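You operate a simulated robot arm through the tools that you are given. There is no shell and no other tool.

Carry out the task below with a simulated robot arm. There is one attempt and no reset: what you move stays moved.

JOB
Unbolt the grey chuck jaw with the green T-key and lay the jaw in the blue tray.
Fine: loosen both square bolts and put the key back.

Only the result counts: the job must be done as asked and must still hold three seconds after the hand-in. Knocking over, shifting, dropping, spilling or breaking anything else fails it.

ROBOT AND FRAMES
A 7-joint arm with a two-finger parallel gripper, fixed in place. Base frame: the origin is at the foot of the arm, x ahead of it, y to its left, z up; the work surface is at about z = 800. Lengths are in mm, angles in rad, forces in N, time in s.
Its first joint turns from -2.897 to 2.897 rad. Payload 4.4 kg.
Tool frame: the origin (TCP) lies between the finger pads and is the grasp point; the fingertips stand 23 mm ahead of it; z points along the fingers, y is the line along which they close. The gripper opens to 94 mm. The fingers are 38 mm wide and 10 mm thick; the gripper's body (54 by 96 mm) begins 39 mm behind the TCP.
Orientation is that of the tool frame in the base frame, as a unit quaternion [x, y, z, w]. With the fingers straight down and closing along the base's y, the tool's x points along the base's -x, its y along +y and its z along -z.

CONTROLS
- The arm moves only by the tool step_arm. Its argument "plan" is a list of rows, each a list of 3 entries, a list of its own where there are three numbers: the shift along the base's x, y, z in units of 40 mm (1.0 is 40 mm), then the turn, a rotation vector about the base's x, y, z in units of 4 degrees (1.0 is 4 degrees), then the closure, from 0 (fully open) to 1 (shut). In form: [[[tx, ty, tz], [wx, wy, wz], grip], ...]. A call has 1 to 20 rows; each row shifts and turns the commanded pose from where the row before left it. A call with a number of a shift or a turn outside -1 to 1 is refused whole. A row lasts 0.2 s, in which the tool goes at most 50 mm and 0.15 rad; a call with a longer step from one row to the next is refused whole, and so is a gripper value outside its range. A pose out of reach is approached as far as the arm can. The call stops where the force on the tool passes 40 N (or 10 N more than at its start, if that is more) or the arm is blocked; 0.2 s more then pass. Each finger travels about 72 mm/s and halts on what it meets, pressing with about 38 N; the grip force reading is that of the motor and also rises with nothing between the fingers. The clock runs only during rows and for 0.2 s after the last one: add rows that do not move to give the fingers time. It gives the time, the measured TCP pose, the force on the tool (base axes), the opening and the grip force at its end, in the units of the frame above (readings bear some noise), with the torque about the TCP (base axes, N m) and any sound that the robot's microphone picked up.
- Cameras (640 x 400 px; columns grow to the right, rows downward): "scene" is fixed at [400.2, 501.8, 1396.4]; the picture's right is [-0.33, -0.94, 0.00], its down [-0.55, 0.19, -0.81] and it looks along [0.77, -0.27, -0.59] (base axes); focal length 360 px, centre (320, 200). "wrist" rides on the gripper at [86, 16, -74] in the tool frame; the picture's right is [-0.18, 0.98, 0.00], its down [-0.58, -0.11, -0.81] and it looks along [-0.79, -0.15, 0.59] (tool axes); focal length 243 px, centre (320, 200). There is no depth. A picture from a camera that has moved, and an enlarged one, comes with that camera's place and axes in the base frame and with its lens.
- capture(camera): a new picture of that camera. No time passes.
- zoom(camera, box): a new picture of the part [left, top, right, bottom] of that camera's present view, enlarged. No time passes.
- sign_off(): hands the job in; it is judged then, once.

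Nothing tells you positions but the pictures and the camera data. Unless the task says otherwise, let go and move clear before handing in.

The tools are called as a command line: name --argument value ..., lists and objects as JSON in quotes. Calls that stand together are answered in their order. step_arm: Moves the arm, as the interface text tells. Its arguments: {"type":"object","properties":{"plan":{"type":"array","items":{"type":"array"}}},"required":["plan"]} The other tools are called the same way: capture (camera) takes a picture; zoom (camera, box) takes an enlarged picture of a part of a camera's view; sign_off () hands the job in.

At the start:

```text
clock: 0.0
tool_pos: [706.5, 107.5, 1127.2]
tool_rot: [0.0, 1.0, 0.001, -0.001]
force: [-0.8, 0.3, 0.2]
torque: [0.02, -0.01, 0.02]
grip_width: 94.3
grasp_force: 0.1
```

scene: 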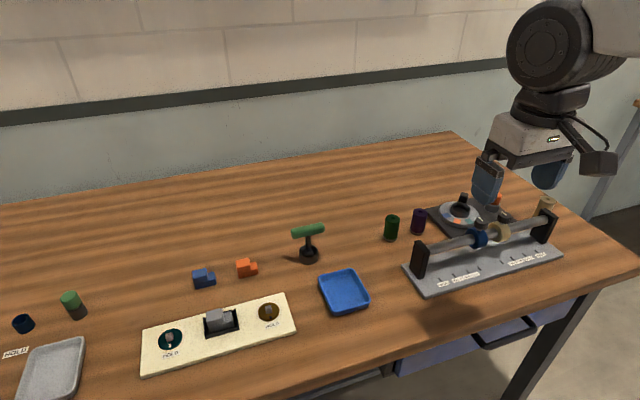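
wrist: 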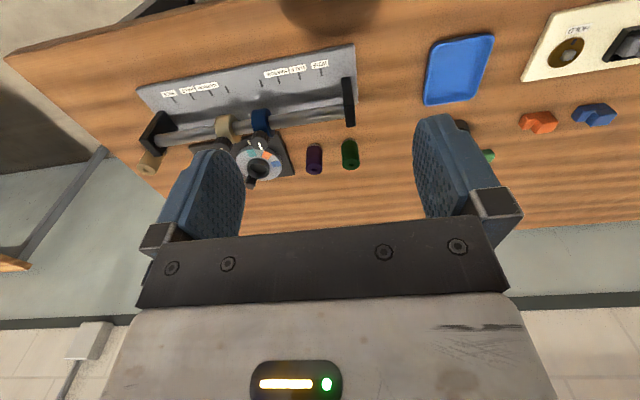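

I see a cream panel with a grey jaw between two round bolt spots, a green T-key in a black stand, and a blue tray. I'll zoom in for details first.

zoom --camera "scene" --box '[130, 270, 310, 382]'

zoom --camera "scene" --box '[260, 200, 400, 320]'

zoom --camera "scene" --box '[0, 270, 160, 400]'

zoom --camera "scene" --box '[370, 170, 580, 310]'

```text
3.56 times, centred on (220, 326) of scene
camera zoom: at [400.2, 501.8, 1396.4], right [-0.33, -0.94, 0.0], down [-0.55, 0.19, -0.81], along [0.77, -0.27, -0.59], focal length 1280 px, centre (676, -248)
```

zoom: 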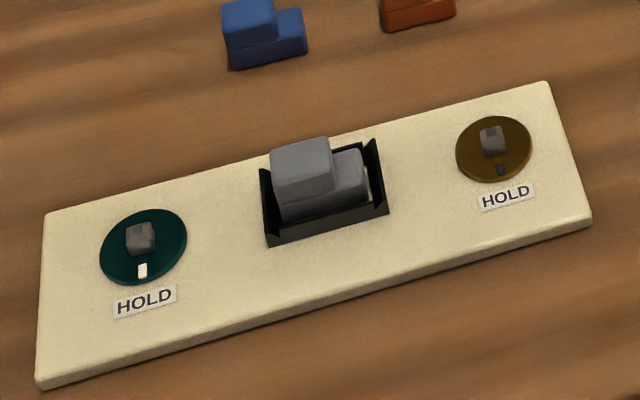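

```text
3.33 times, centred on (330, 260) of scene
camera zoom: at [400.2, 501.8, 1396.4], right [-0.33, -0.94, 0.0], down [-0.55, 0.19, -0.81], along [0.77, -0.27, -0.59], focal length 1200 px, centre (287, 0)
```

zoom: 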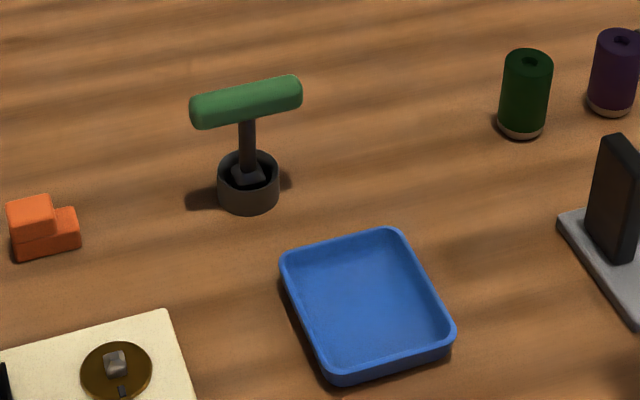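

```text
3.08 times, centred on (80, 335) of scene
camera zoom: at [400.2, 501.8, 1396.4], right [-0.33, -0.94, 0.0], down [-0.55, 0.19, -0.81], along [0.77, -0.27, -0.59], focal length 1108 px, centre (1058, -215)
```

zoom: 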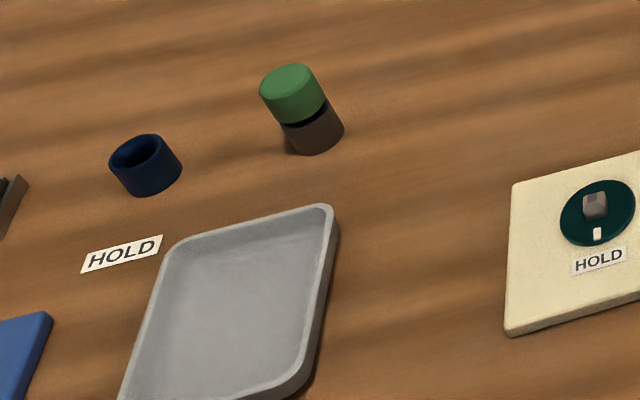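

```text
2.86 times, centred on (475, 240) of scene
camera zoom: at [400.2, 501.8, 1396.4], right [-0.33, -0.94, 0.0], down [-0.55, 0.19, -0.81], along [0.77, -0.27, -0.59], focal length 1028 px, centre (-123, 86)
```

zoom: 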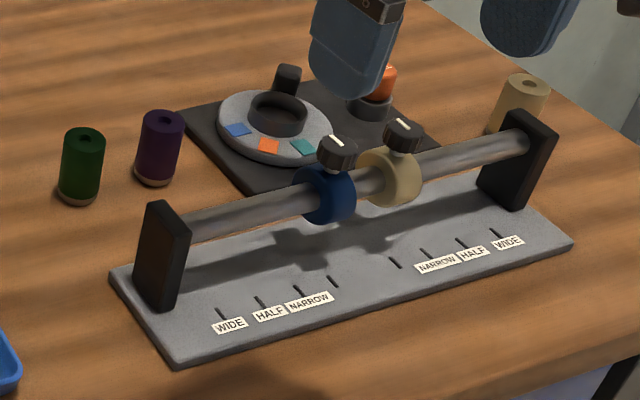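

The key stands about (960, 333), the panel lies around (840, 540), and the tray about (850, 330). I'll move the arm high over towards the panel to look with the wrist camera.

step_arm --plan '[[[0, 1, 0], [0, 0, 0], 0], [[0, 1, 0], [0, 0, 0], 0], [[0, 1, 0], [0, 0, 0], 0], [[0, 1, 0], [0, 0, 0], 0], [[0, 1, 0], [0, 0, 0], 0], [[0, 1, 0], [0, 0, 0], 0], [[0, 1, 0], [0, 0, 0], 0], [[0, 1, 0], [0, 0, 0], 0], [[0, 1, 0], [0, 0, 0], 0], [[0, 1, 0], [0, 0, 0], 0], [[0, 1, -0.5], [0, 0, 0], 0], [[0, 0, -1], [0, 0, 0], 0], [[0, 0, -1], [0, 0, 0], 0], [[0, 0, 0], [0, 0, 0], 0]]'

capture --camera "wrist"

capture --camera "scene"

```text
clock: 3.0
tool_pos: [706.3, 545.7, 1025.8]
tool_rot: [0.0, 1.0, -0.001, 0.001]
force: [1.2, 0.9, 0.7]
torque: [-0.04, 0.01, 0.0]
grip_width: 94.2
grasp_force: 0.0
```

```text
taken
camera wrist: at [619.3, 563.4, 1100.7], right [0.18, 0.98, 0.0], down [0.58, -0.11, 0.81], along [0.79, -0.15, -0.59], focal length 243 px, centre (320, 200)
```

wrist: 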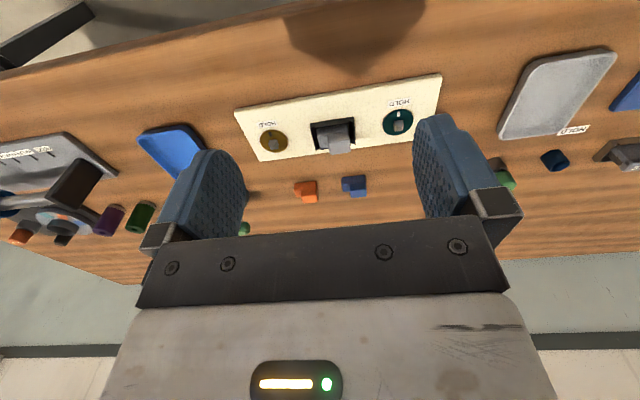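

```text
taken
```

scene: 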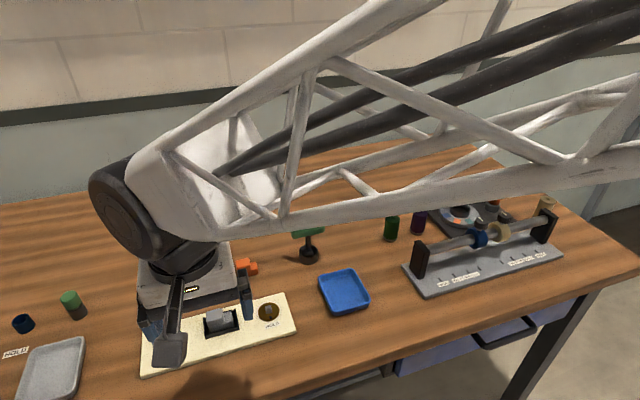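

The panel is now in the wrist view, seen upside down. I'll zoom onto the bolts and the jaw.

zoom --camera "wrist" --box '[230, 70, 450, 207]'

zoom --camera "wrist" --box '[250, 110, 300, 160]'

zoom --camera "wrist" --box '[375, 90, 425, 140]'

```text
2.91 times, centred on (340, 138) of wrist
camera zoom: at [619.3, 563.4, 1100.7], right [0.18, 0.98, 0.0], down [0.58, -0.11, 0.81], along [0.79, -0.15, -0.59], focal length 706 px, centre (262, 379)
```

zoom: 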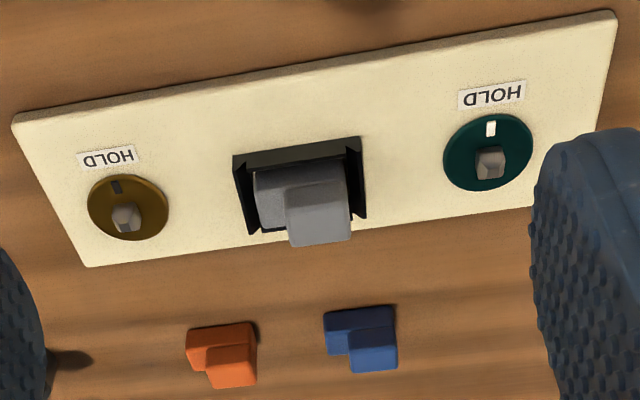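

```text
8.00 times, centred on (275, 135) of wrist
camera zoom: at [619.3, 563.4, 1100.7], right [0.18, 0.98, 0.0], down [0.58, -0.11, 0.81], along [0.79, -0.15, -0.59], focal length 1941 px, centre (680, 720)
```

zoom: 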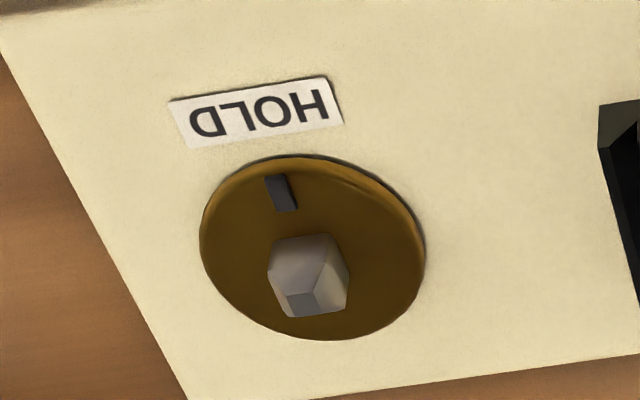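

```text
8.00 times, centred on (400, 115) of wrist
camera zoom: at [619.3, 563.4, 1100.7], right [0.18, 0.98, 0.0], down [0.58, -0.11, 0.81], along [0.79, -0.15, -0.59], focal length 1941 px, centre (-320, 880)
```

zoom: 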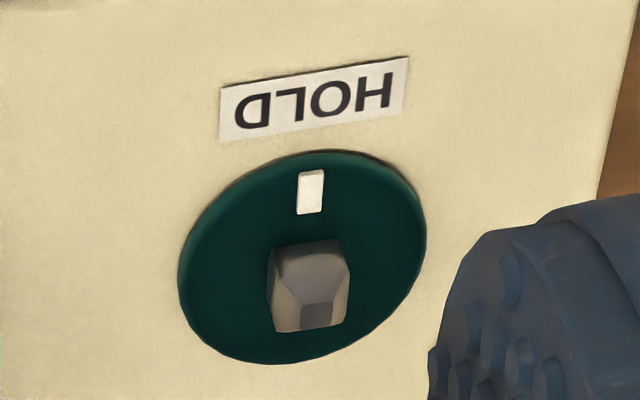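

Bolts look to be at about (844, 451) and (843, 631), with the jaw between them. I'll test the wrist yaw by turning -90° here, high in free space.

step_arm --plan '[[[0, 0, 0], [0, 0, -1], 0], [[0, 0, 0], [0, 0, -1], 0], [[0, 0, 0], [0, 0, -1], 0], [[0, 0, 0], [0, 0, -1], 0], [[0, 0, 0], [0, 0, -1], 0], [[0, 0, 0], [0, 0, -1], 0], [[0, 0, 0], [0, 0, -1], 0], [[0, 0, 0], [0, 0, -1], 0], [[0, 0, 0], [0, 0, -1], 0], [[0, 0, 0], [0, 0, -1], 0], [[0, 0, 0], [0, 0, -1], 0], [[0, 0, 0], [0, 0, -1], 0], [[0, 0, 0], [0, 0, -1], 0], [[0, 0, 0], [0, 0, -1], 0], [[0, 0, 0], [0, 0, -1], 0], [[0, 0, 0], [0, 0, -1], 0], [[0, 0, 0], [0, 0, -1], 0], [[0, 0, 0], [0, 0, -1], 0], [[0, 0, 0], [0, 0, -1], 0], [[0, 0, 0], [0, 0, -1], 0]]'

step_arm --plan '[[[0, 0, 0], [0, 0, -1], 0], [[0, 0, 0], [0, 0, -1], 0], [[0, 0, 0], [0, 0, -0.5], 0], [[0, 0, 0], [0, 0, 0], 0]]'

capture --camera "wrist"

capture --camera "scene"

```text
clock: 7.2
tool_pos: [706.5, 547.3, 1026.1]
tool_rot: [0.643, 0.766, 0.0, 0.0]
force: [-0.3, 0.2, -0.8]
torque: [0.01, 0.02, -0.02]
grip_width: 93.9
grasp_force: 0.1
```

```text
clock: 8.2
tool_pos: [705.2, 545.8, 1025.4]
tool_rot: [0.707, 0.707, -0.001, 0.0]
force: [0.1, -0.6, -0.1]
torque: [-0.02, -0.01, -0.02]
grip_width: 94.1
grasp_force: 0.0
```

```text
taken
camera wrist: at [722.5, 634.3, 1101.2], right [0.98, -0.18, 0.0], down [-0.11, -0.58, 0.81], along [-0.15, -0.79, -0.59], focal length 243 px, centre (320, 200)
```

wrist: 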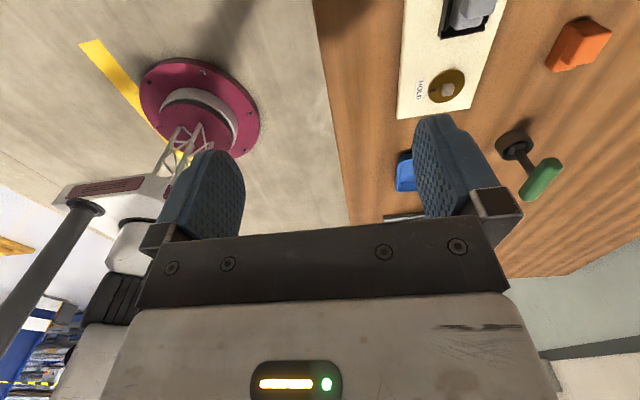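

```text
taken
```

scene: 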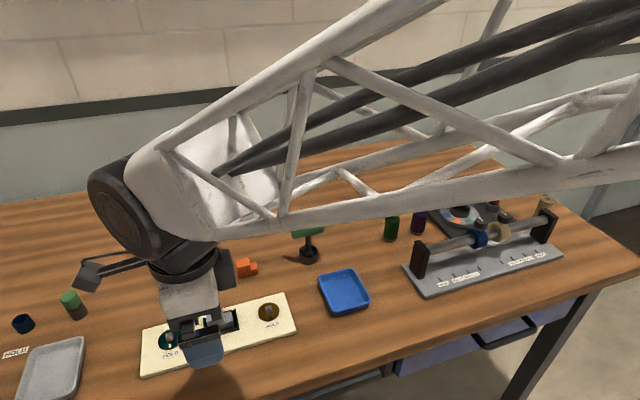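

Yaw -90° works. Next I test whether the arm reaches above the far bolt (843, 631) at around z 930.

step_arm --plan '[[[0.69, 0.43, 0], [0, 0, 0], 0], [[0.69, 0.43, 0], [0, 0, 0], 0], [[0.69, 0.43, 0], [0, 0, 0], 0], [[0.69, 0.43, 0], [0, 0, 0], 0], [[0.69, 0.43, 0], [0, 0, 0], 0], [[0, 0, -0.8], [0, 0, 0], 0], [[0, 0, -0.8], [0, 0, 0], 0], [[0, 0, -0.8], [0, 0, 0], 0], [[0, 0, 0], [0, 0, 0], 0]]'

capture --camera "wrist"

capture --camera "scene"

```text
clock: 10.2
tool_pos: [844.4, 632.9, 929.7]
tool_rot: [0.707, 0.707, 0.001, -0.001]
force: [0.2, 1.0, 0.1]
torque: [-0.03, -0.04, 0.0]
grip_width: 93.9
grasp_force: 0.1
```

```text
taken
camera wrist: at [860.7, 720.2, 1004.4], right [0.98, -0.18, 0.0], down [-0.11, -0.58, 0.81], along [-0.15, -0.79, -0.59], focal length 243 px, centre (320, 200)
```

wrist: 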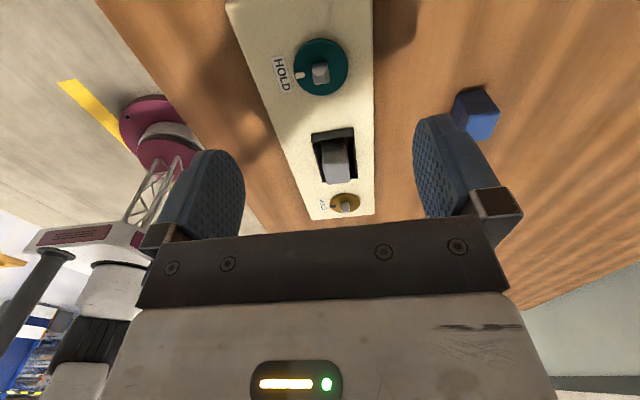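

```text
taken
```

scene: 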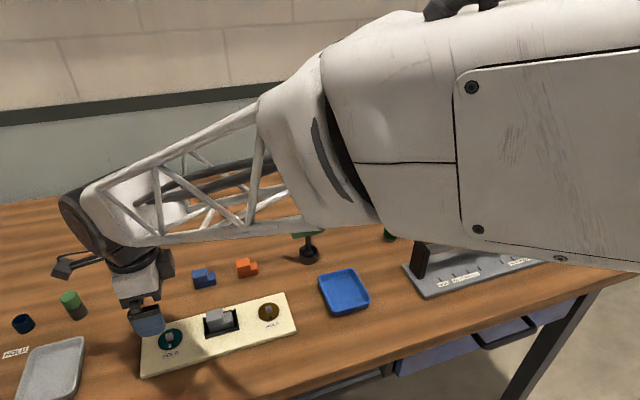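

The far bolt is within reach at this height. Zooming to refine bolt geometry from this second viewpoint.

zoom --camera "wrist" --box '[285, 30, 365, 110]'

zoom --camera "wrist" --box '[295, 120, 385, 220]'

```text
5.00 times, centred on (325, 70) of wrist
camera zoom: at [860.7, 720.2, 1004.4], right [0.98, -0.18, 0.0], down [-0.11, -0.58, 0.81], along [-0.15, -0.79, -0.59], focal length 1213 px, centre (295, 850)
```

zoom: 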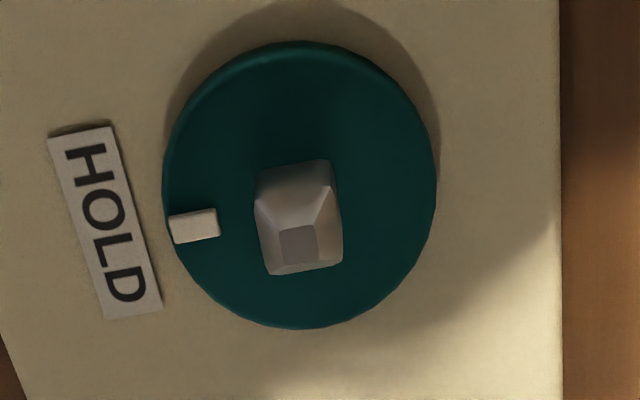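

```text
4.00 times, centred on (340, 170) of wrist
camera zoom: at [860.7, 720.2, 1004.4], right [0.98, -0.18, 0.0], down [-0.11, -0.58, 0.81], along [-0.15, -0.79, -0.59], focal length 970 px, centre (240, 320)
```

zoom: 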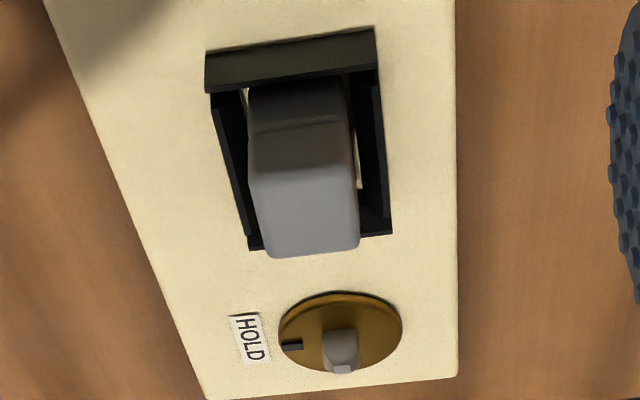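

The bolt is a square post with a chamfered top at about (845, 632), disc height about 813. I'll zoom closer to determine the square's orientation.

zoom --camera "wrist" --box '[302, 50, 342, 75]'

zoom --camera "wrist" --box '[322, 190, 366, 218]'

zoom --camera "wrist" --box '[222, 0, 382, 100]'

```text
16.00 times, centred on (322, 62) of wrist
camera zoom: at [860.7, 720.2, 1004.4], right [0.98, -0.18, 0.0], down [-0.11, -0.58, 0.81], along [-0.15, -0.79, -0.59], focal length 3882 px, centre (288, 2400)
```

zoom: 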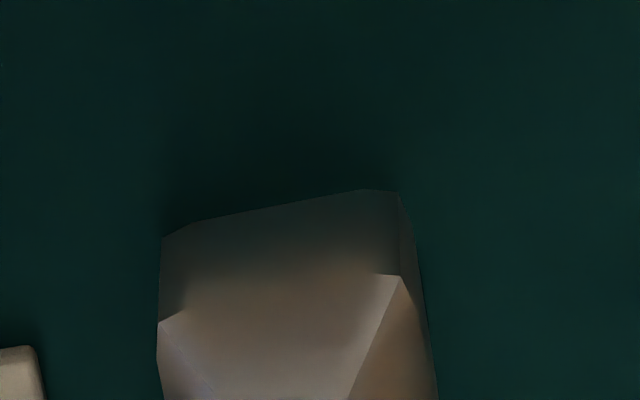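

```text
14.29 times, centred on (344, 204) of wrist
camera zoom: at [860.7, 720.2, 1004.4], right [0.98, -0.18, 0.0], down [-0.11, -0.58, 0.81], along [-0.15, -0.79, -0.59], focal length 3466 px, centre (-23, 143)
```

zoom: 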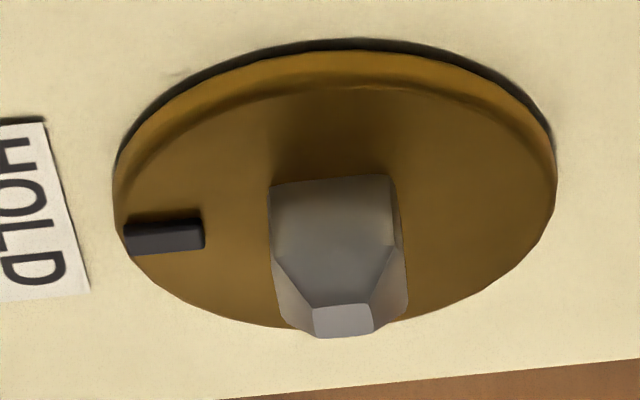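

```text
4.00 times, centred on (302, 50) of wrist
camera zoom: at [860.7, 720.2, 1004.4], right [0.98, -0.18, 0.0], down [-0.11, -0.58, 0.81], along [-0.15, -0.79, -0.59], focal length 970 px, centre (392, 800)
```

zoom: 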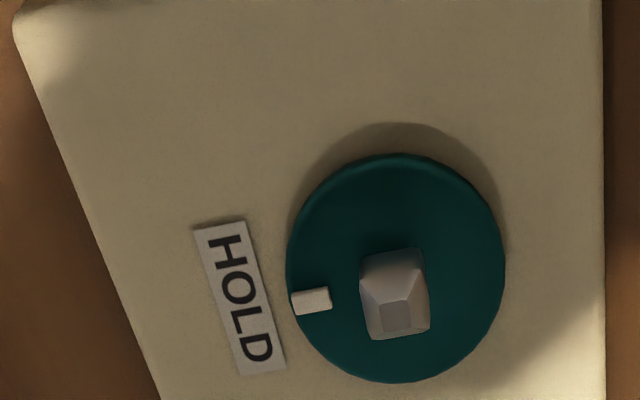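

Both squares look aligned with the base axes, pointers toward −x. Now I'll go up and over above the T-key to look at it closely.

step_arm --plan '[[[0, 0, 0.85], [0, 0, 0], 0], [[0, 0, 0.85], [0, 0, 0], 0], [[0, 0, 0.8], [0, 0, 0], 0], [[0.361, -0.9375, 0], [0, 0, 0], 0], [[0.361, -0.9375, 0], [0, 0, 0], 0], [[0.361, -0.9375, 0], [0, 0, 0], 0], [[0.361, -0.9375, 0], [0, 0, 0], 0], [[0.361, -0.9375, 0], [0, 0, 0], 0], [[0.361, -0.9375, 0], [0, 0, 0], 0], [[0.361, -0.9375, 0], [0, 0, 0], 0], [[0.361, -0.9375, 0], [0, 0, 0], 0], [[0, 0, -0.5], [0, 0, 0], 0], [[0, 0, 0], [0, 0, 0], 0]]'

capture --camera "wrist"

capture --camera "scene"

```text
clock: 13.0
tool_pos: [960.8, 332.7, 1009.6]
tool_rot: [0.707, 0.707, -0.001, 0.0]
force: [1.0, -0.7, 0.4]
torque: [0.02, -0.04, 0.0]
grip_width: 93.7
grasp_force: 0.0
```

```text
taken
camera wrist: at [975.7, 420.8, 1085.4], right [0.98, -0.18, 0.0], down [-0.11, -0.58, 0.81], along [-0.15, -0.79, -0.59], focal length 243 px, centre (320, 200)
```

wrist: 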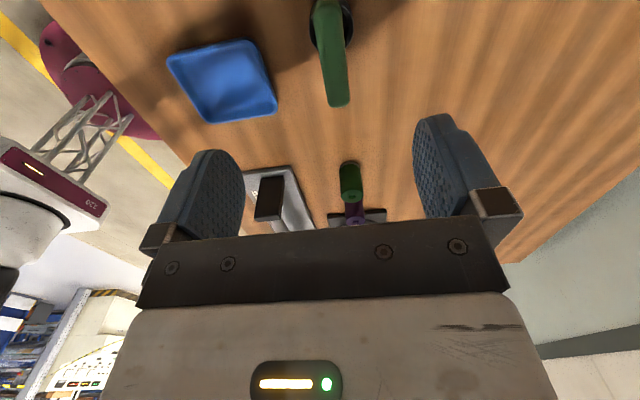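

```text
taken
```

scene: 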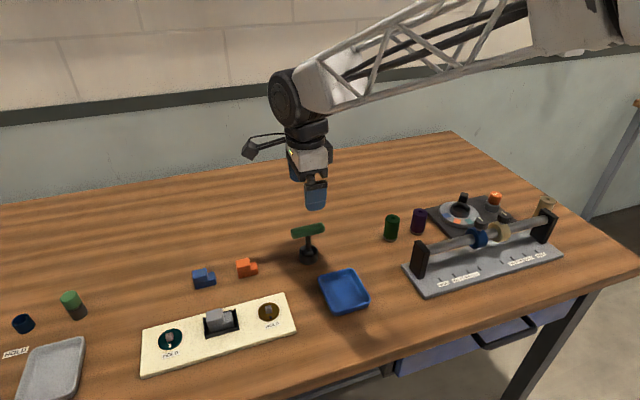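

The key handle is at the top of the wrist view; I'll back off in +y to see it whole.

step_arm --plan '[[[0, 0.9, 0], [0, 0, 0], 0], [[0, 0.9, 0], [0, 0, 0], 0], [[0, 0.7, 0], [0, 0, 0], 0], [[0, 0, 0], [0, 0, 0], 0]]'

capture --camera "wrist"

zoom --camera "wrist" --box '[270, 60, 400, 200]'

```text
clock: 14.0
tool_pos: [959.3, 433.2, 1009.6]
tool_rot: [0.707, 0.707, 0.0, 0.0]
force: [0.1, 0.7, -0.2]
torque: [-0.01, -0.02, -0.03]
grip_width: 94.0
grasp_force: 0.0
```

```text
taken
camera wrist: at [975.7, 520.8, 1085.1], right [0.98, -0.18, 0.0], down [-0.11, -0.58, 0.81], along [-0.15, -0.79, -0.59], focal length 243 px, centre (320, 200)
```

wrist: 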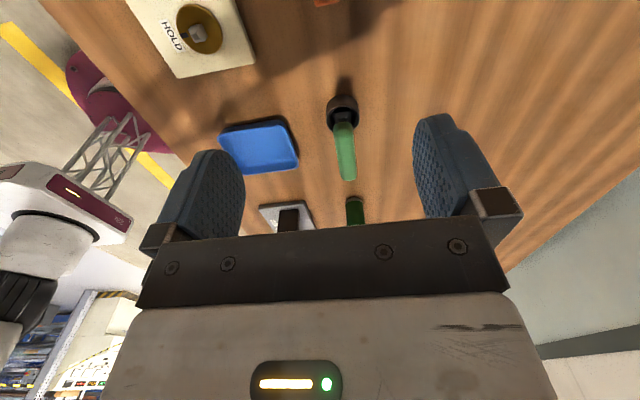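

```text
2.86 times, centred on (335, 130) of wrist
camera zoom: at [975.7, 520.8, 1085.1], right [0.98, -0.18, 0.0], down [-0.11, -0.58, 0.81], along [-0.15, -0.79, -0.59], focal length 693 px, centre (277, 400)
```

zoom: 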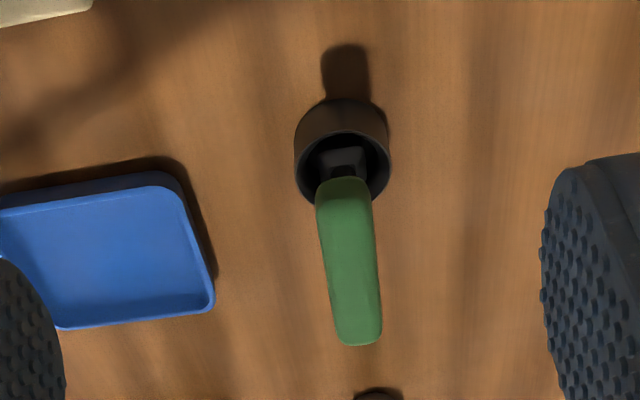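

The key's bar runs along y, centred at about (970, 331), bar height z≈873–891, with the stand rim at about z 822. I'll position above it and descend partway to check alignment.

step_arm --plan '[[[0.25, -0.85, 0], [0, 0, 0], 0], [[0, -0.85, 0], [0, 0, 0], 0], [[0, -0.85, 0], [0, 0, 0], 0], [[0, 0, -0.65], [0, 0, 0], 0], [[0, 0, -0.65], [0, 0, 0], 0], [[0, 0, -0.65], [0, 0, 0], 0], [[0, 0, 0], [0, 0, 0], 0]]'

capture --camera "wrist"

zoom --camera "scene" --box '[250, 160, 370, 280]'

```text
clock: 15.6
tool_pos: [969.8, 330.7, 932.3]
tool_rot: [0.707, 0.707, 0.0, 0.0]
force: [0.4, 0.3, 0.1]
torque: [-0.01, -0.01, 0.01]
grip_width: 93.7
grasp_force: 0.1
```

```text
taken
camera wrist: at [986.2, 419.0, 1007.2], right [0.98, -0.18, 0.0], down [-0.11, -0.58, 0.81], along [-0.15, -0.79, -0.59], focal length 243 px, centre (320, 200)
```

wrist: 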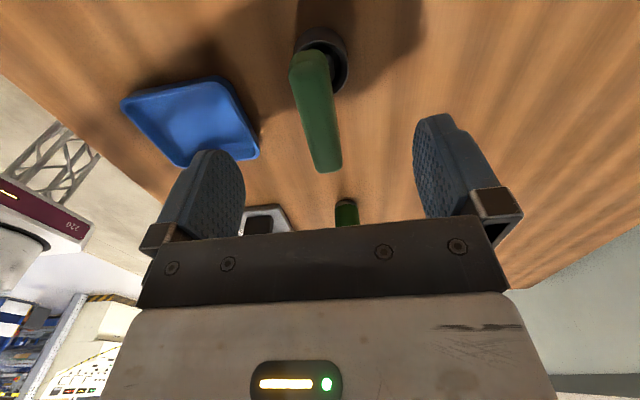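

```text
3.33 times, centred on (310, 220) of scene
camera zoom: at [400.2, 501.8, 1396.4], right [-0.33, -0.94, 0.0], down [-0.55, 0.19, -0.81], along [0.77, -0.27, -0.59], focal length 1200 px, centre (353, 133)
```

zoom: 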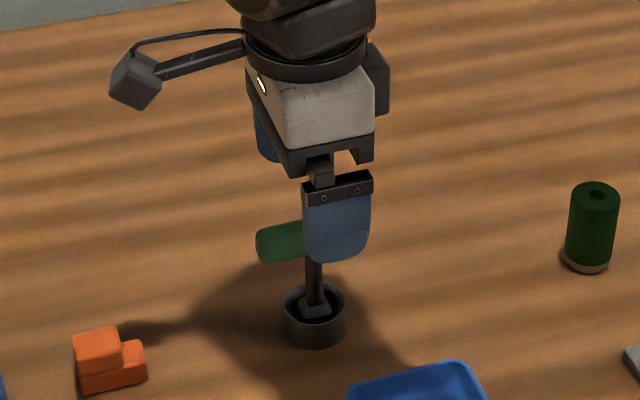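

Alignment in x looks right. I'll descend to z≈882 and close on the bar.

step_arm --plan '[[[0, 0, -0.42], [0, 0, 0], 0], [[0, 0, -0.42], [0, 0, 0], 0], [[0, 0, -0.42], [0, 0, 0], 0], [[0, 0, 0], [0, 0, 0], 0]]'

capture --camera "wrist"

zoom --camera "scene" --box '[250, 160, 370, 280]'

```text
clock: 16.6
tool_pos: [969.5, 330.6, 882.0]
tool_rot: [0.707, 0.707, -0.001, 0.0]
force: [-0.6, -0.2, -0.8]
torque: [0.0, 0.02, -0.01]
grip_width: 93.8
grasp_force: 0.1
```

```text
taken
camera wrist: at [985.7, 418.9, 956.2], right [0.98, -0.18, 0.0], down [-0.11, -0.58, 0.81], along [-0.15, -0.79, -0.59], focal length 243 px, centre (320, 200)
```

wrist: 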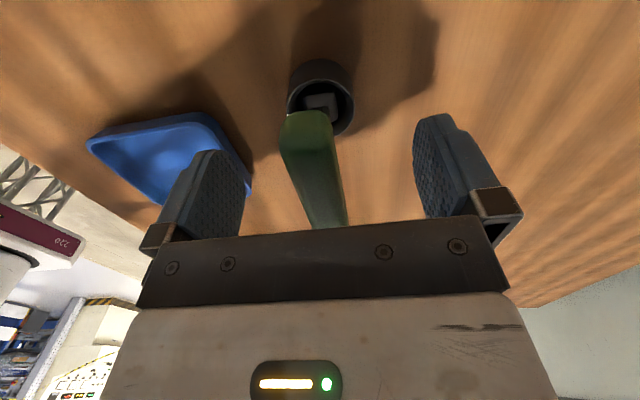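

```text
3.33 times, centred on (310, 220) of scene
camera zoom: at [400.2, 501.8, 1396.4], right [-0.33, -0.94, 0.0], down [-0.55, 0.19, -0.81], along [0.77, -0.27, -0.59], focal length 1200 px, centre (353, 133)
```

zoom: 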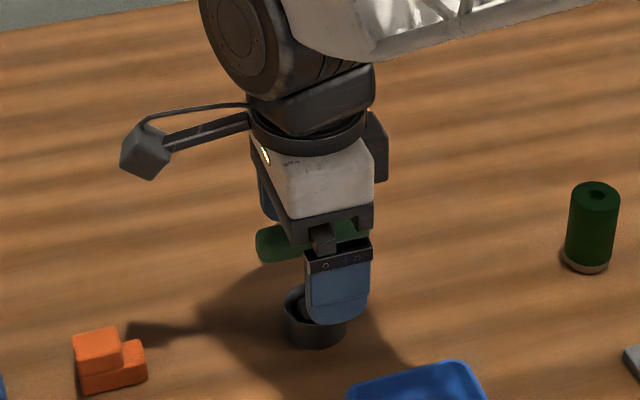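

The bar sits between the pads. Closing the gripper.

step_arm --plan '[[[0, 0, 0], [0, 0, 0], 1], [[0, 0, 0], [0, 0, 0], 1], [[0, 0, 0], [0, 0, 0], 1], [[0, 0, 0], [0, 0, 0], 1], [[0, 0, 0], [0, 0, 0], 1], [[0, 0, 0], [0, 0, 0], 1]]'

capture --camera "wrist"

zoom --camera "scene" --box '[250, 160, 370, 280]'

```text
clock: 18.0
tool_pos: [970.6, 330.5, 882.3]
tool_rot: [0.707, 0.707, 0.0, 0.0]
force: [-0.2, 0.1, 0.0]
torque: [0.04, 0.01, 0.04]
grip_width: 20.0
grasp_force: 38.1
```

```text
taken
camera wrist: at [985.7, 419.0, 956.4], right [0.98, -0.18, 0.0], down [-0.11, -0.58, 0.81], along [-0.15, -0.79, -0.59], focal length 243 px, centre (320, 200)
```

wrist: 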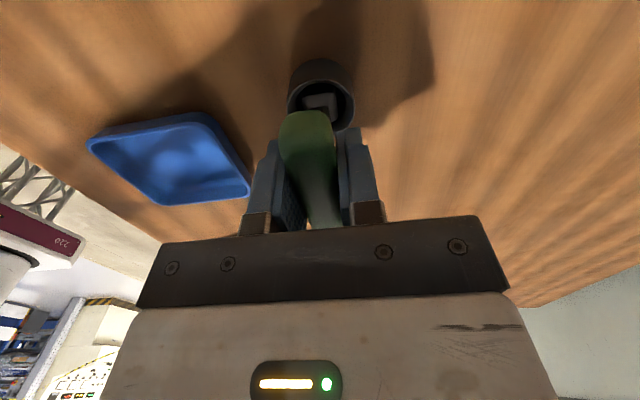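

```text
3.33 times, centred on (310, 220) of scene
camera zoom: at [400.2, 501.8, 1396.4], right [-0.33, -0.94, 0.0], down [-0.55, 0.19, -0.81], along [0.77, -0.27, -0.59], focal length 1200 px, centre (353, 133)
```

zoom: 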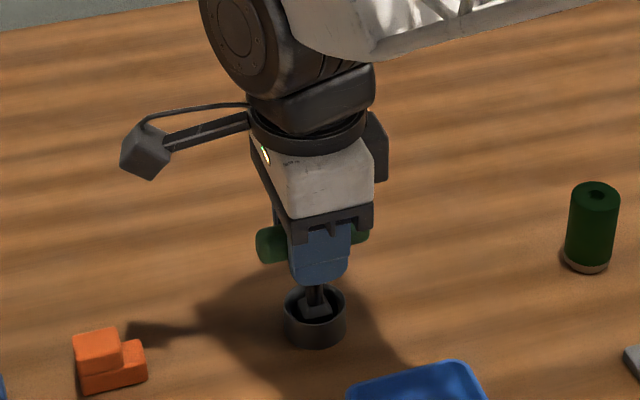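

The bar is gripped at 20 mm width. Lifting it straight up slowly.

step_arm --plan '[[[0, 0, 0.25], [0, 0, 0], 1], [[0, 0, 0.25], [0, 0, 0], 1], [[0, 0, 0.5], [0, 0, 0], 1], [[0, 0, 0.5], [0, 0, 0], 1], [[0, 0, 0.8], [0, 0, 0], 1], [[0, 0, 0.8], [0, 0, 0], 1], [[0, 0, 0], [0, 0, 0], 1]]'

capture --camera "wrist"

zoom --camera "scene" --box '[240, 120, 380, 280]'

```text
clock: 19.6
tool_pos: [968.9, 329.5, 1006.1]
tool_rot: [0.707, 0.707, -0.001, 0.0]
force: [-0.6, 0.1, -1.4]
torque: [-0.01, -0.01, -0.03]
grip_width: 19.8
grasp_force: 38.2
```

```text
taken
camera wrist: at [985.4, 417.5, 1080.7], right [0.98, -0.18, 0.0], down [-0.11, -0.58, 0.81], along [-0.15, -0.79, -0.59], focal length 243 px, centre (320, 200)
```

wrist: 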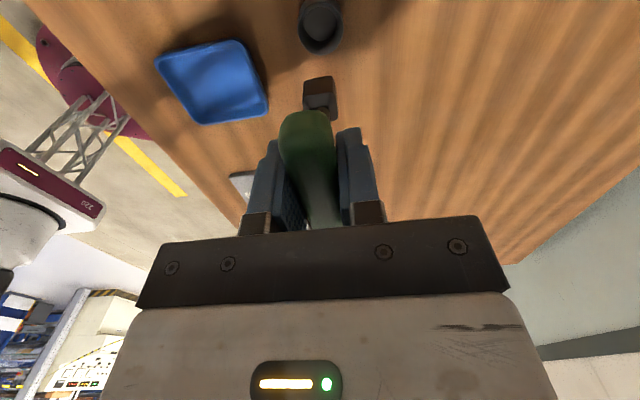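

```text
2.50 times, centred on (310, 200) of scene
camera zoom: at [400.2, 501.8, 1396.4], right [-0.33, -0.94, 0.0], down [-0.55, 0.19, -0.81], along [0.77, -0.27, -0.59], focal length 900 px, centre (345, 200)
```

zoom: 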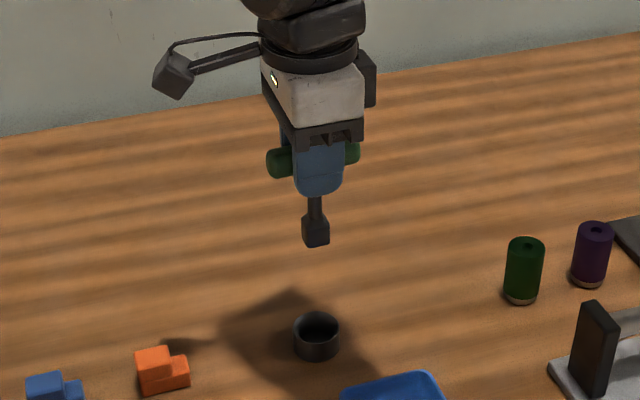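

Key is out of its stand. Zooming to examine the socket's orientation and how it hangs in the grip.

zoom --camera "wrist" --box '[270, 60, 370, 140]'

zoom --camera "scene" --box '[280, 170, 340, 225]'

zoom --camera "wrist" --box '[285, 0, 355, 60]'

```text
5.00 times, centred on (320, 100) of wrist
camera zoom: at [985.4, 417.5, 1080.7], right [0.98, -0.18, 0.0], down [-0.11, -0.58, 0.81], along [-0.15, -0.79, -0.59], focal length 1213 px, centre (320, 700)
```

zoom: 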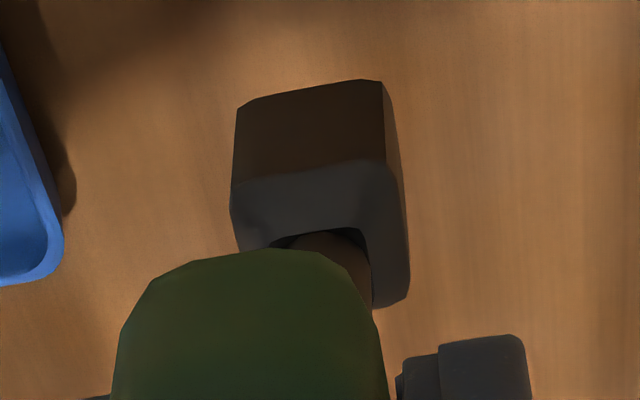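

```text
7.27 times, centred on (310, 198) of scene
camera zoom: at [400.2, 501.8, 1396.4], right [-0.33, -0.94, 0.0], down [-0.55, 0.19, -0.81], along [0.77, -0.27, -0.59], focal length 2618 px, centre (393, 218)
```

zoom: 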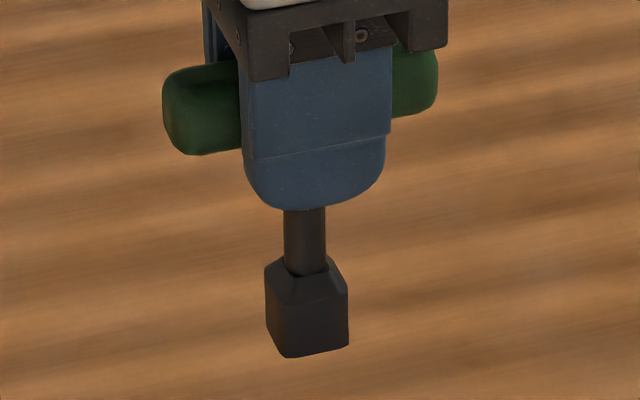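

```text
6.67 times, centred on (320, 30) of wrist
camera zoom: at [985.4, 417.5, 1080.7], right [0.98, -0.18, 0.0], down [-0.11, -0.58, 0.81], along [-0.15, -0.79, -0.59], focal length 1618 px, centre (320, 1333)
```

zoom: 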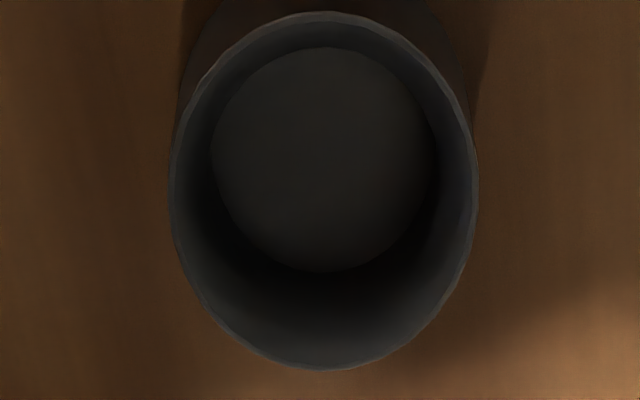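

The square socket is aligned with the bar and centred under the TCP within about 1 mm (bottom ≈81 mm below TCP). I'll carry it over the near (olive) bolt at (845, 451.5) and stop above it to check.

step_arm --plan '[[[-0.623, 0.606, 0], [0, 0, 0], 1], [[-0.623, 0.606, 0], [0, 0, 0], 1], [[-0.623, 0.606, 0], [0, 0, 0], 1], [[-0.623, 0.606, 0], [0, 0, 0], 1], [[-0.623, 0.606, 0], [0, 0, 0], 1], [[0, 0, -0.6], [0, 0, 0], 1], [[0, 0, -0.6], [0, 0, 0], 1], [[0, 0, -0.6], [0, 0, 0], 1], [[0, 0, 0], [0, 0, 0], 1], [[0, 0, 0], [0, 0, 0], 1]]'

capture --camera "wrist"

capture --camera "scene"

```text
clock: 21.8
tool_pos: [845.1, 452.1, 932.9]
tool_rot: [0.707, 0.707, 0.001, -0.001]
force: [1.1, 0.7, -1.3]
torque: [0.0, -0.03, 0.02]
grip_width: 19.5
grasp_force: 37.9
```

```text
taken
camera wrist: at [861.2, 539.4, 1007.4], right [0.98, -0.18, 0.0], down [-0.11, -0.58, 0.81], along [-0.15, -0.79, -0.59], focal length 243 px, centre (320, 200)
```

wrist: 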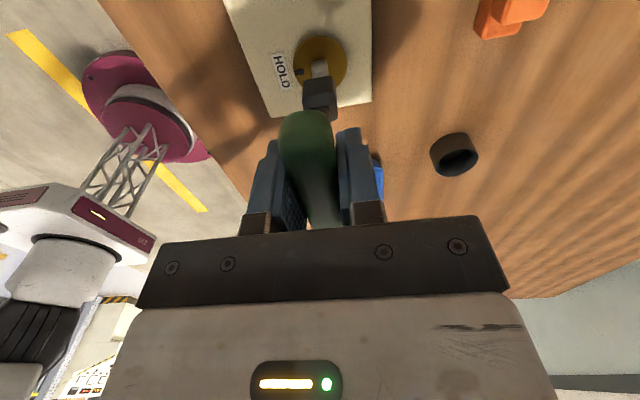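

```text
taken
```

scene: 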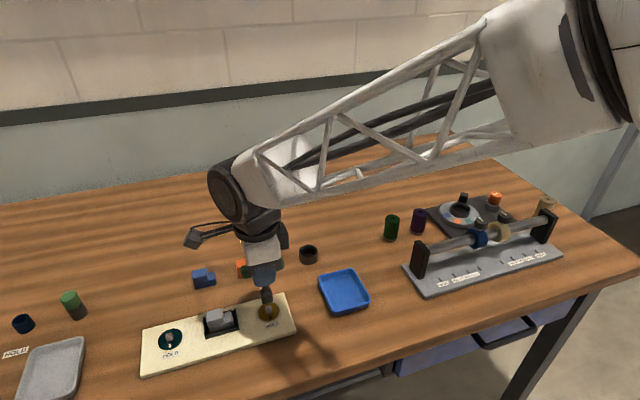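

zoom --camera "wrist" --box '[280, 30, 360, 130]'

zoom --camera "scene" --box '[235, 260, 305, 330]'

```text
4.00 times, centred on (320, 80) of wrist
camera zoom: at [861.2, 539.4, 1007.4], right [0.98, -0.18, 0.0], down [-0.11, -0.58, 0.81], along [-0.15, -0.79, -0.59], focal length 970 px, centre (320, 680)
```

zoom: 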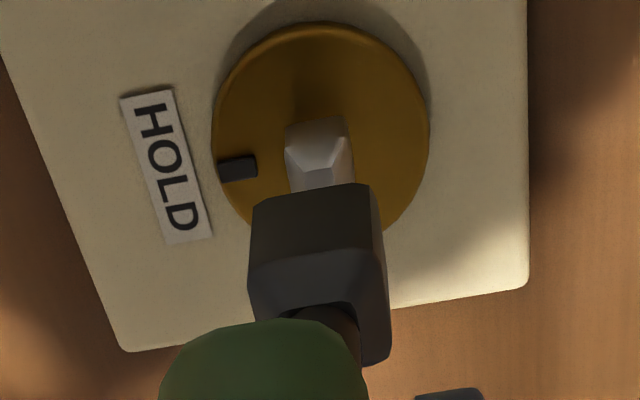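

```text
5.71 times, centred on (270, 295) of scene
camera zoom: at [400.2, 501.8, 1396.4], right [-0.33, -0.94, 0.0], down [-0.55, 0.19, -0.81], along [0.77, -0.27, -0.59], focal length 2057 px, centre (606, -343)
```

zoom: 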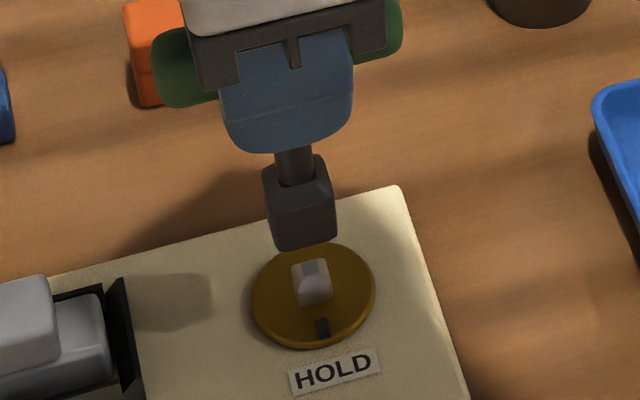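

The lateral alignment looks close; I'll zoom further for a precise check before inserting.

zoom --camera "scene" --box '[256, 280, 286, 325]'

zoom --camera "wrist" --box '[300, 30, 345, 85]'

```text
8.89 times, centred on (271, 302) of scene
camera zoom: at [400.2, 501.8, 1396.4], right [-0.33, -0.94, 0.0], down [-0.55, 0.19, -0.81], along [0.77, -0.27, -0.59], focal length 3200 px, centre (756, -711)
```

zoom: 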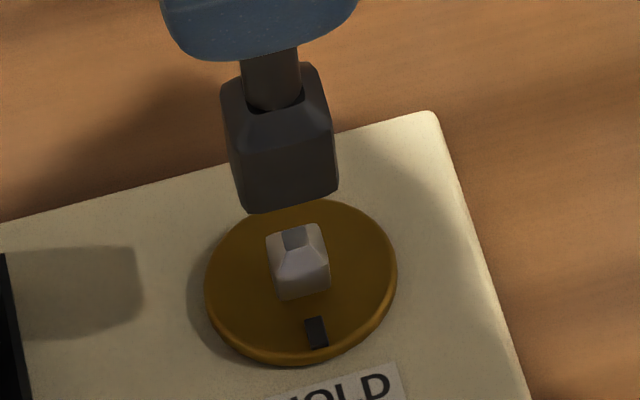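

```text
7.27 times, centred on (322, 58) of wrist
camera zoom: at [861.2, 539.4, 1007.4], right [0.98, -0.18, 0.0], down [-0.11, -0.58, 0.81], along [-0.15, -0.79, -0.59], focal length 1764 px, centre (302, 1236)
```

zoom: 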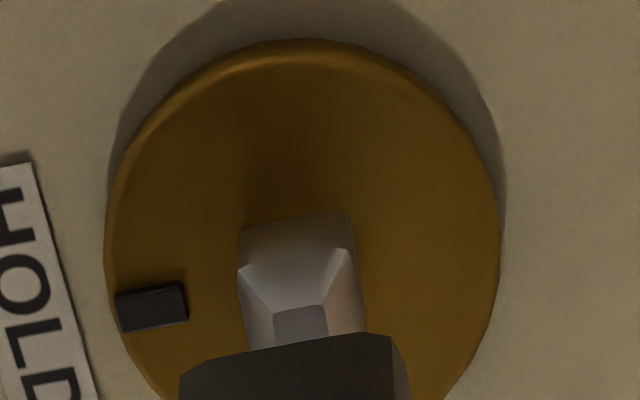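

The bolt appears ~0.7 mm to −y of the key axis. I'll correct that and descend gently to just above contact.

step_arm --plan '[[[0, -0.018, -0.125], [0, 0, 0], 1], [[0, 0, -0.125], [0, 0, 0], 1], [[0, 0, -0.125], [0, 0, 0], 1], [[0, 0, -0.1], [0, 0, 0], 1], [[0, 0, 0], [0, 0, 0], 1]]'

zoom --camera "scene" --box '[256, 280, 286, 325]'

zoom --camera "wrist" --box '[285, 30, 355, 115]'

```text
clock: 23.0
tool_pos: [845.4, 451.9, 915.3]
tool_rot: [0.707, 0.707, -0.001, -0.001]
force: [1.0, 0.1, -1.6]
torque: [-0.01, 0.01, -0.01]
grip_width: 19.9
grasp_force: 37.9
```

```text
8.89 times, centred on (271, 302) of scene
camera zoom: at [400.2, 501.8, 1396.4], right [-0.33, -0.94, 0.0], down [-0.55, 0.19, -0.81], along [0.77, -0.27, -0.59], focal length 3200 px, centre (756, -711)
```

zoom: 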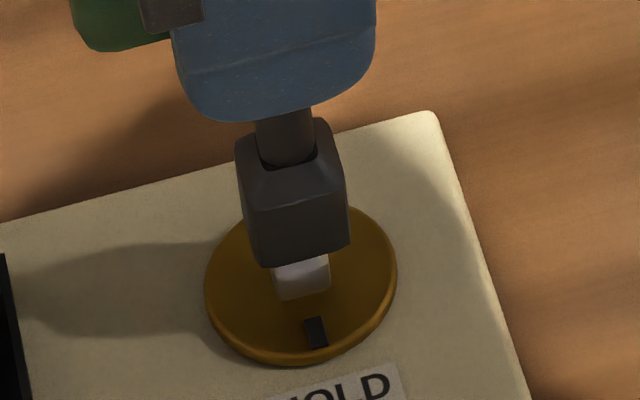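

```text
4.71 times, centred on (320, 72) of wrist
camera zoom: at [861.0, 538.2, 989.4], right [0.98, -0.18, 0.0], down [-0.11, -0.58, 0.81], along [-0.15, -0.79, -0.59], focal length 1142 px, centre (320, 800)
```

zoom: 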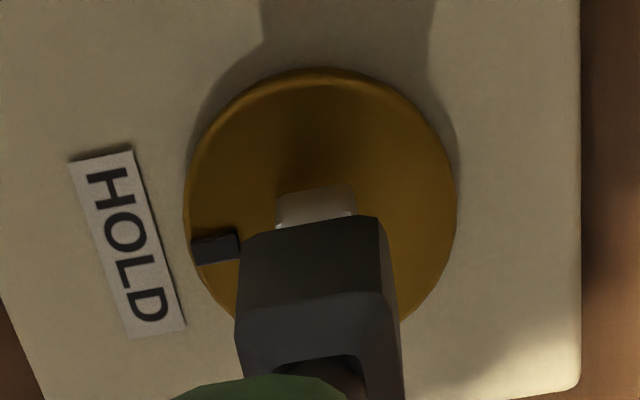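

Alignment holds to within ~0.5 mm. Descending in 2 mm steps to engage the socket.

step_arm --plan '[[[0, 0, -0.05], [0, 0, 0], 1], [[0, 0, -0.05], [0, 0, 0], 1], [[0, 0, -0.05], [0, 0, 0], 1], [[0, 0, -0.05], [0, 0, 0], 1]]'

```text
clock: 24.0
tool_pos: [845.2, 450.3, 906.5]
tool_rot: [0.707, 0.707, 0.0, 0.0]
force: [-1.0, -0.4, -1.1]
torque: [0.01, 0.01, -0.02]
grip_width: 19.5
grasp_force: 37.7
```

No contact force yet, so the socket is slipping over the bolt. Continuing down.

step_arm --plan '[[[0, 0, -0.05], [0, 0, 0], 1], [[0, 0, -0.05], [0, 0, 0], 1], [[0, 0, -0.05], [0, 0, 0], 1]]'

zoom --camera "scene" --box '[256, 280, 286, 325]'

zoom --camera "wrist" --box '[285, 30, 355, 115]'

```text
clock: 24.8
tool_pos: [844.4, 451.3, 900.9]
tool_rot: [0.707, 0.707, 0.0, 0.0]
force: [1.0, 0.2, -1.4]
torque: [0.0, -0.01, -0.01]
grip_width: 19.7
grasp_force: 38.0
```

```text
8.89 times, centred on (271, 302) of scene
camera zoom: at [400.2, 501.8, 1396.4], right [-0.33, -0.94, 0.0], down [-0.55, 0.19, -0.81], along [0.77, -0.27, -0.59], focal length 3200 px, centre (756, -711)
```

zoom: 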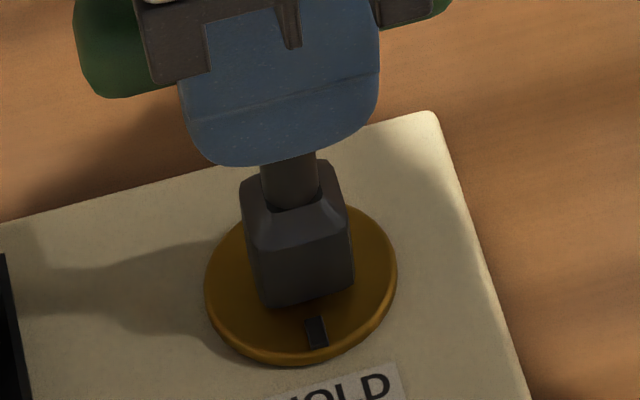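

```text
4.71 times, centred on (320, 72) of wrist
camera zoom: at [861.2, 538.3, 975.7], right [0.98, -0.18, 0.0], down [-0.11, -0.58, 0.81], along [-0.15, -0.79, -0.59], focal length 1142 px, centre (320, 800)
```

zoom: 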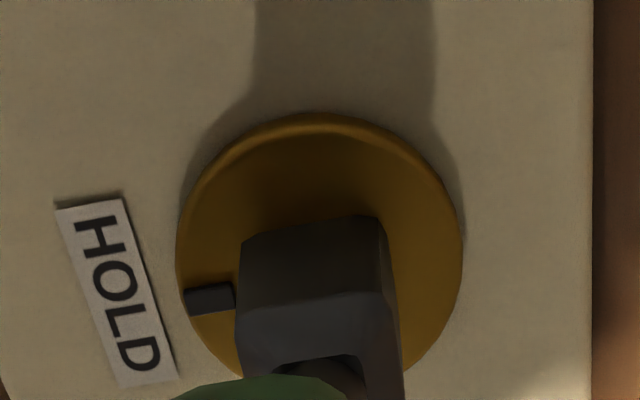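

The socket is seated around the square, still a few mm above the disc. A little deeper for secure engagement.

step_arm --plan '[[[0, 0, -0.04], [0, 0, 0], 1], [[0, 0, -0.04], [0, 0, 0], 1], [[0, 0, 0], [0, 0, 0], 1]]'

```text
clock: 25.6
tool_pos: [845.7, 450.3, 897.4]
tool_rot: [0.707, 0.707, 0.001, 0.0]
force: [-0.8, -1.6, 4.1]
torque: [-0.09, 0.05, -0.01]
grip_width: 19.6
grasp_force: 38.0
```

Light contact now (≈5 N upward), so it's seated. Turning counter-clockwise (loosening) a few degrees and watching torque.

step_arm --plan '[[[0, 0, 0.01], [0, 0, 1], 1], [[0, 0, 0], [0, 0, 1], 1], [[0, 0, 0], [0, 0, 1], 1], [[0, 0, 0], [0, 0, 0], 1]]'

zoom --camera "wrist" --box '[285, 30, 355, 115]'

zoom --camera "scene" --box '[256, 280, 286, 325]'

```text
clock: 26.6
tool_pos: [845.6, 452.0, 898.2]
tool_rot: [0.629, 0.777, 0.0, 0.0]
force: [-2.9, 1.5, -0.9]
torque: [0.14, 0.23, -0.02]
grip_width: 19.8
grasp_force: 38.0
```

```text
4.71 times, centred on (320, 72) of wrist
camera zoom: at [842.6, 540.2, 973.0], right [1.0, 0.03, 0.0], down [0.01, -0.59, 0.81], along [0.02, -0.81, -0.59], focal length 1142 px, centre (320, 800)
```

zoom: 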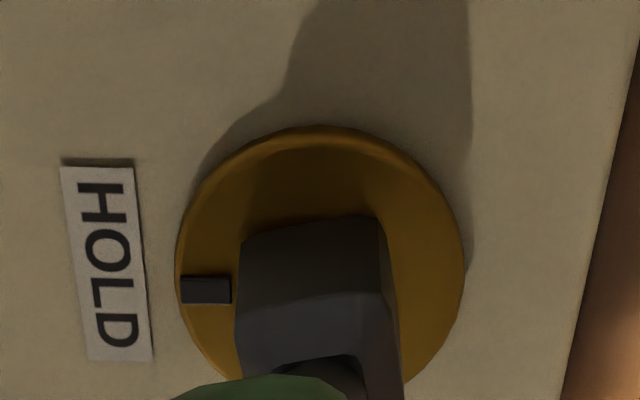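

```text
8.89 times, centred on (271, 302) of scene
camera zoom: at [400.2, 501.8, 1396.4], right [-0.33, -0.94, 0.0], down [-0.55, 0.19, -0.81], along [0.77, -0.27, -0.59], focal length 3200 px, centre (756, -711)
```

zoom: 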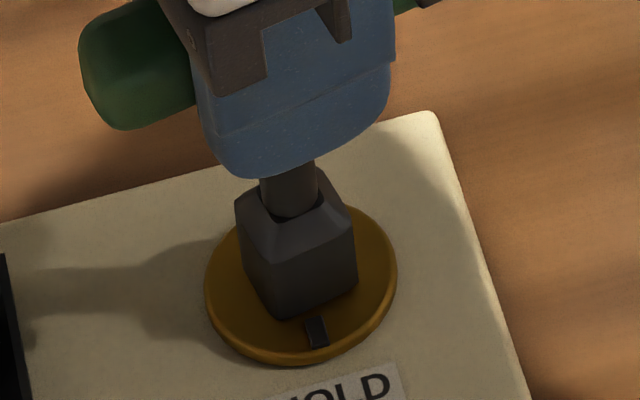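

The key turned 12° but the pointer hasn't moved yet (socket play). Continue turning and watch.

step_arm --plan '[[[0, 0, 0], [0, 0, 1], 1], [[0, 0, 0], [0, 0, 1], 1], [[0, 0, 0], [0, 0, 0], 1]]'

zoom --camera "scene" --box '[256, 280, 286, 325]'

```text
clock: 27.4
tool_pos: [844.4, 451.6, 897.0]
tool_rot: [0.573, 0.82, 0.001, 0.0]
force: [-7.9, 5.8, -2.3]
torque: [0.44, 0.49, -0.05]
grip_width: 19.8
grasp_force: 37.7
```

```text
8.89 times, centred on (271, 302) of scene
camera zoom: at [400.2, 501.8, 1396.4], right [-0.33, -0.94, 0.0], down [-0.55, 0.19, -0.81], along [0.77, -0.27, -0.59], focal length 3200 px, centre (756, -711)
```

zoom: 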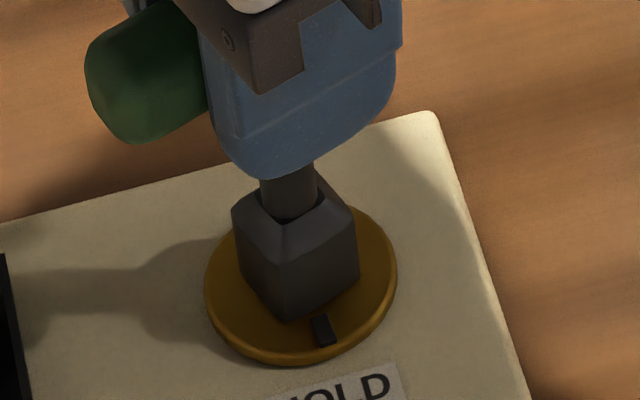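

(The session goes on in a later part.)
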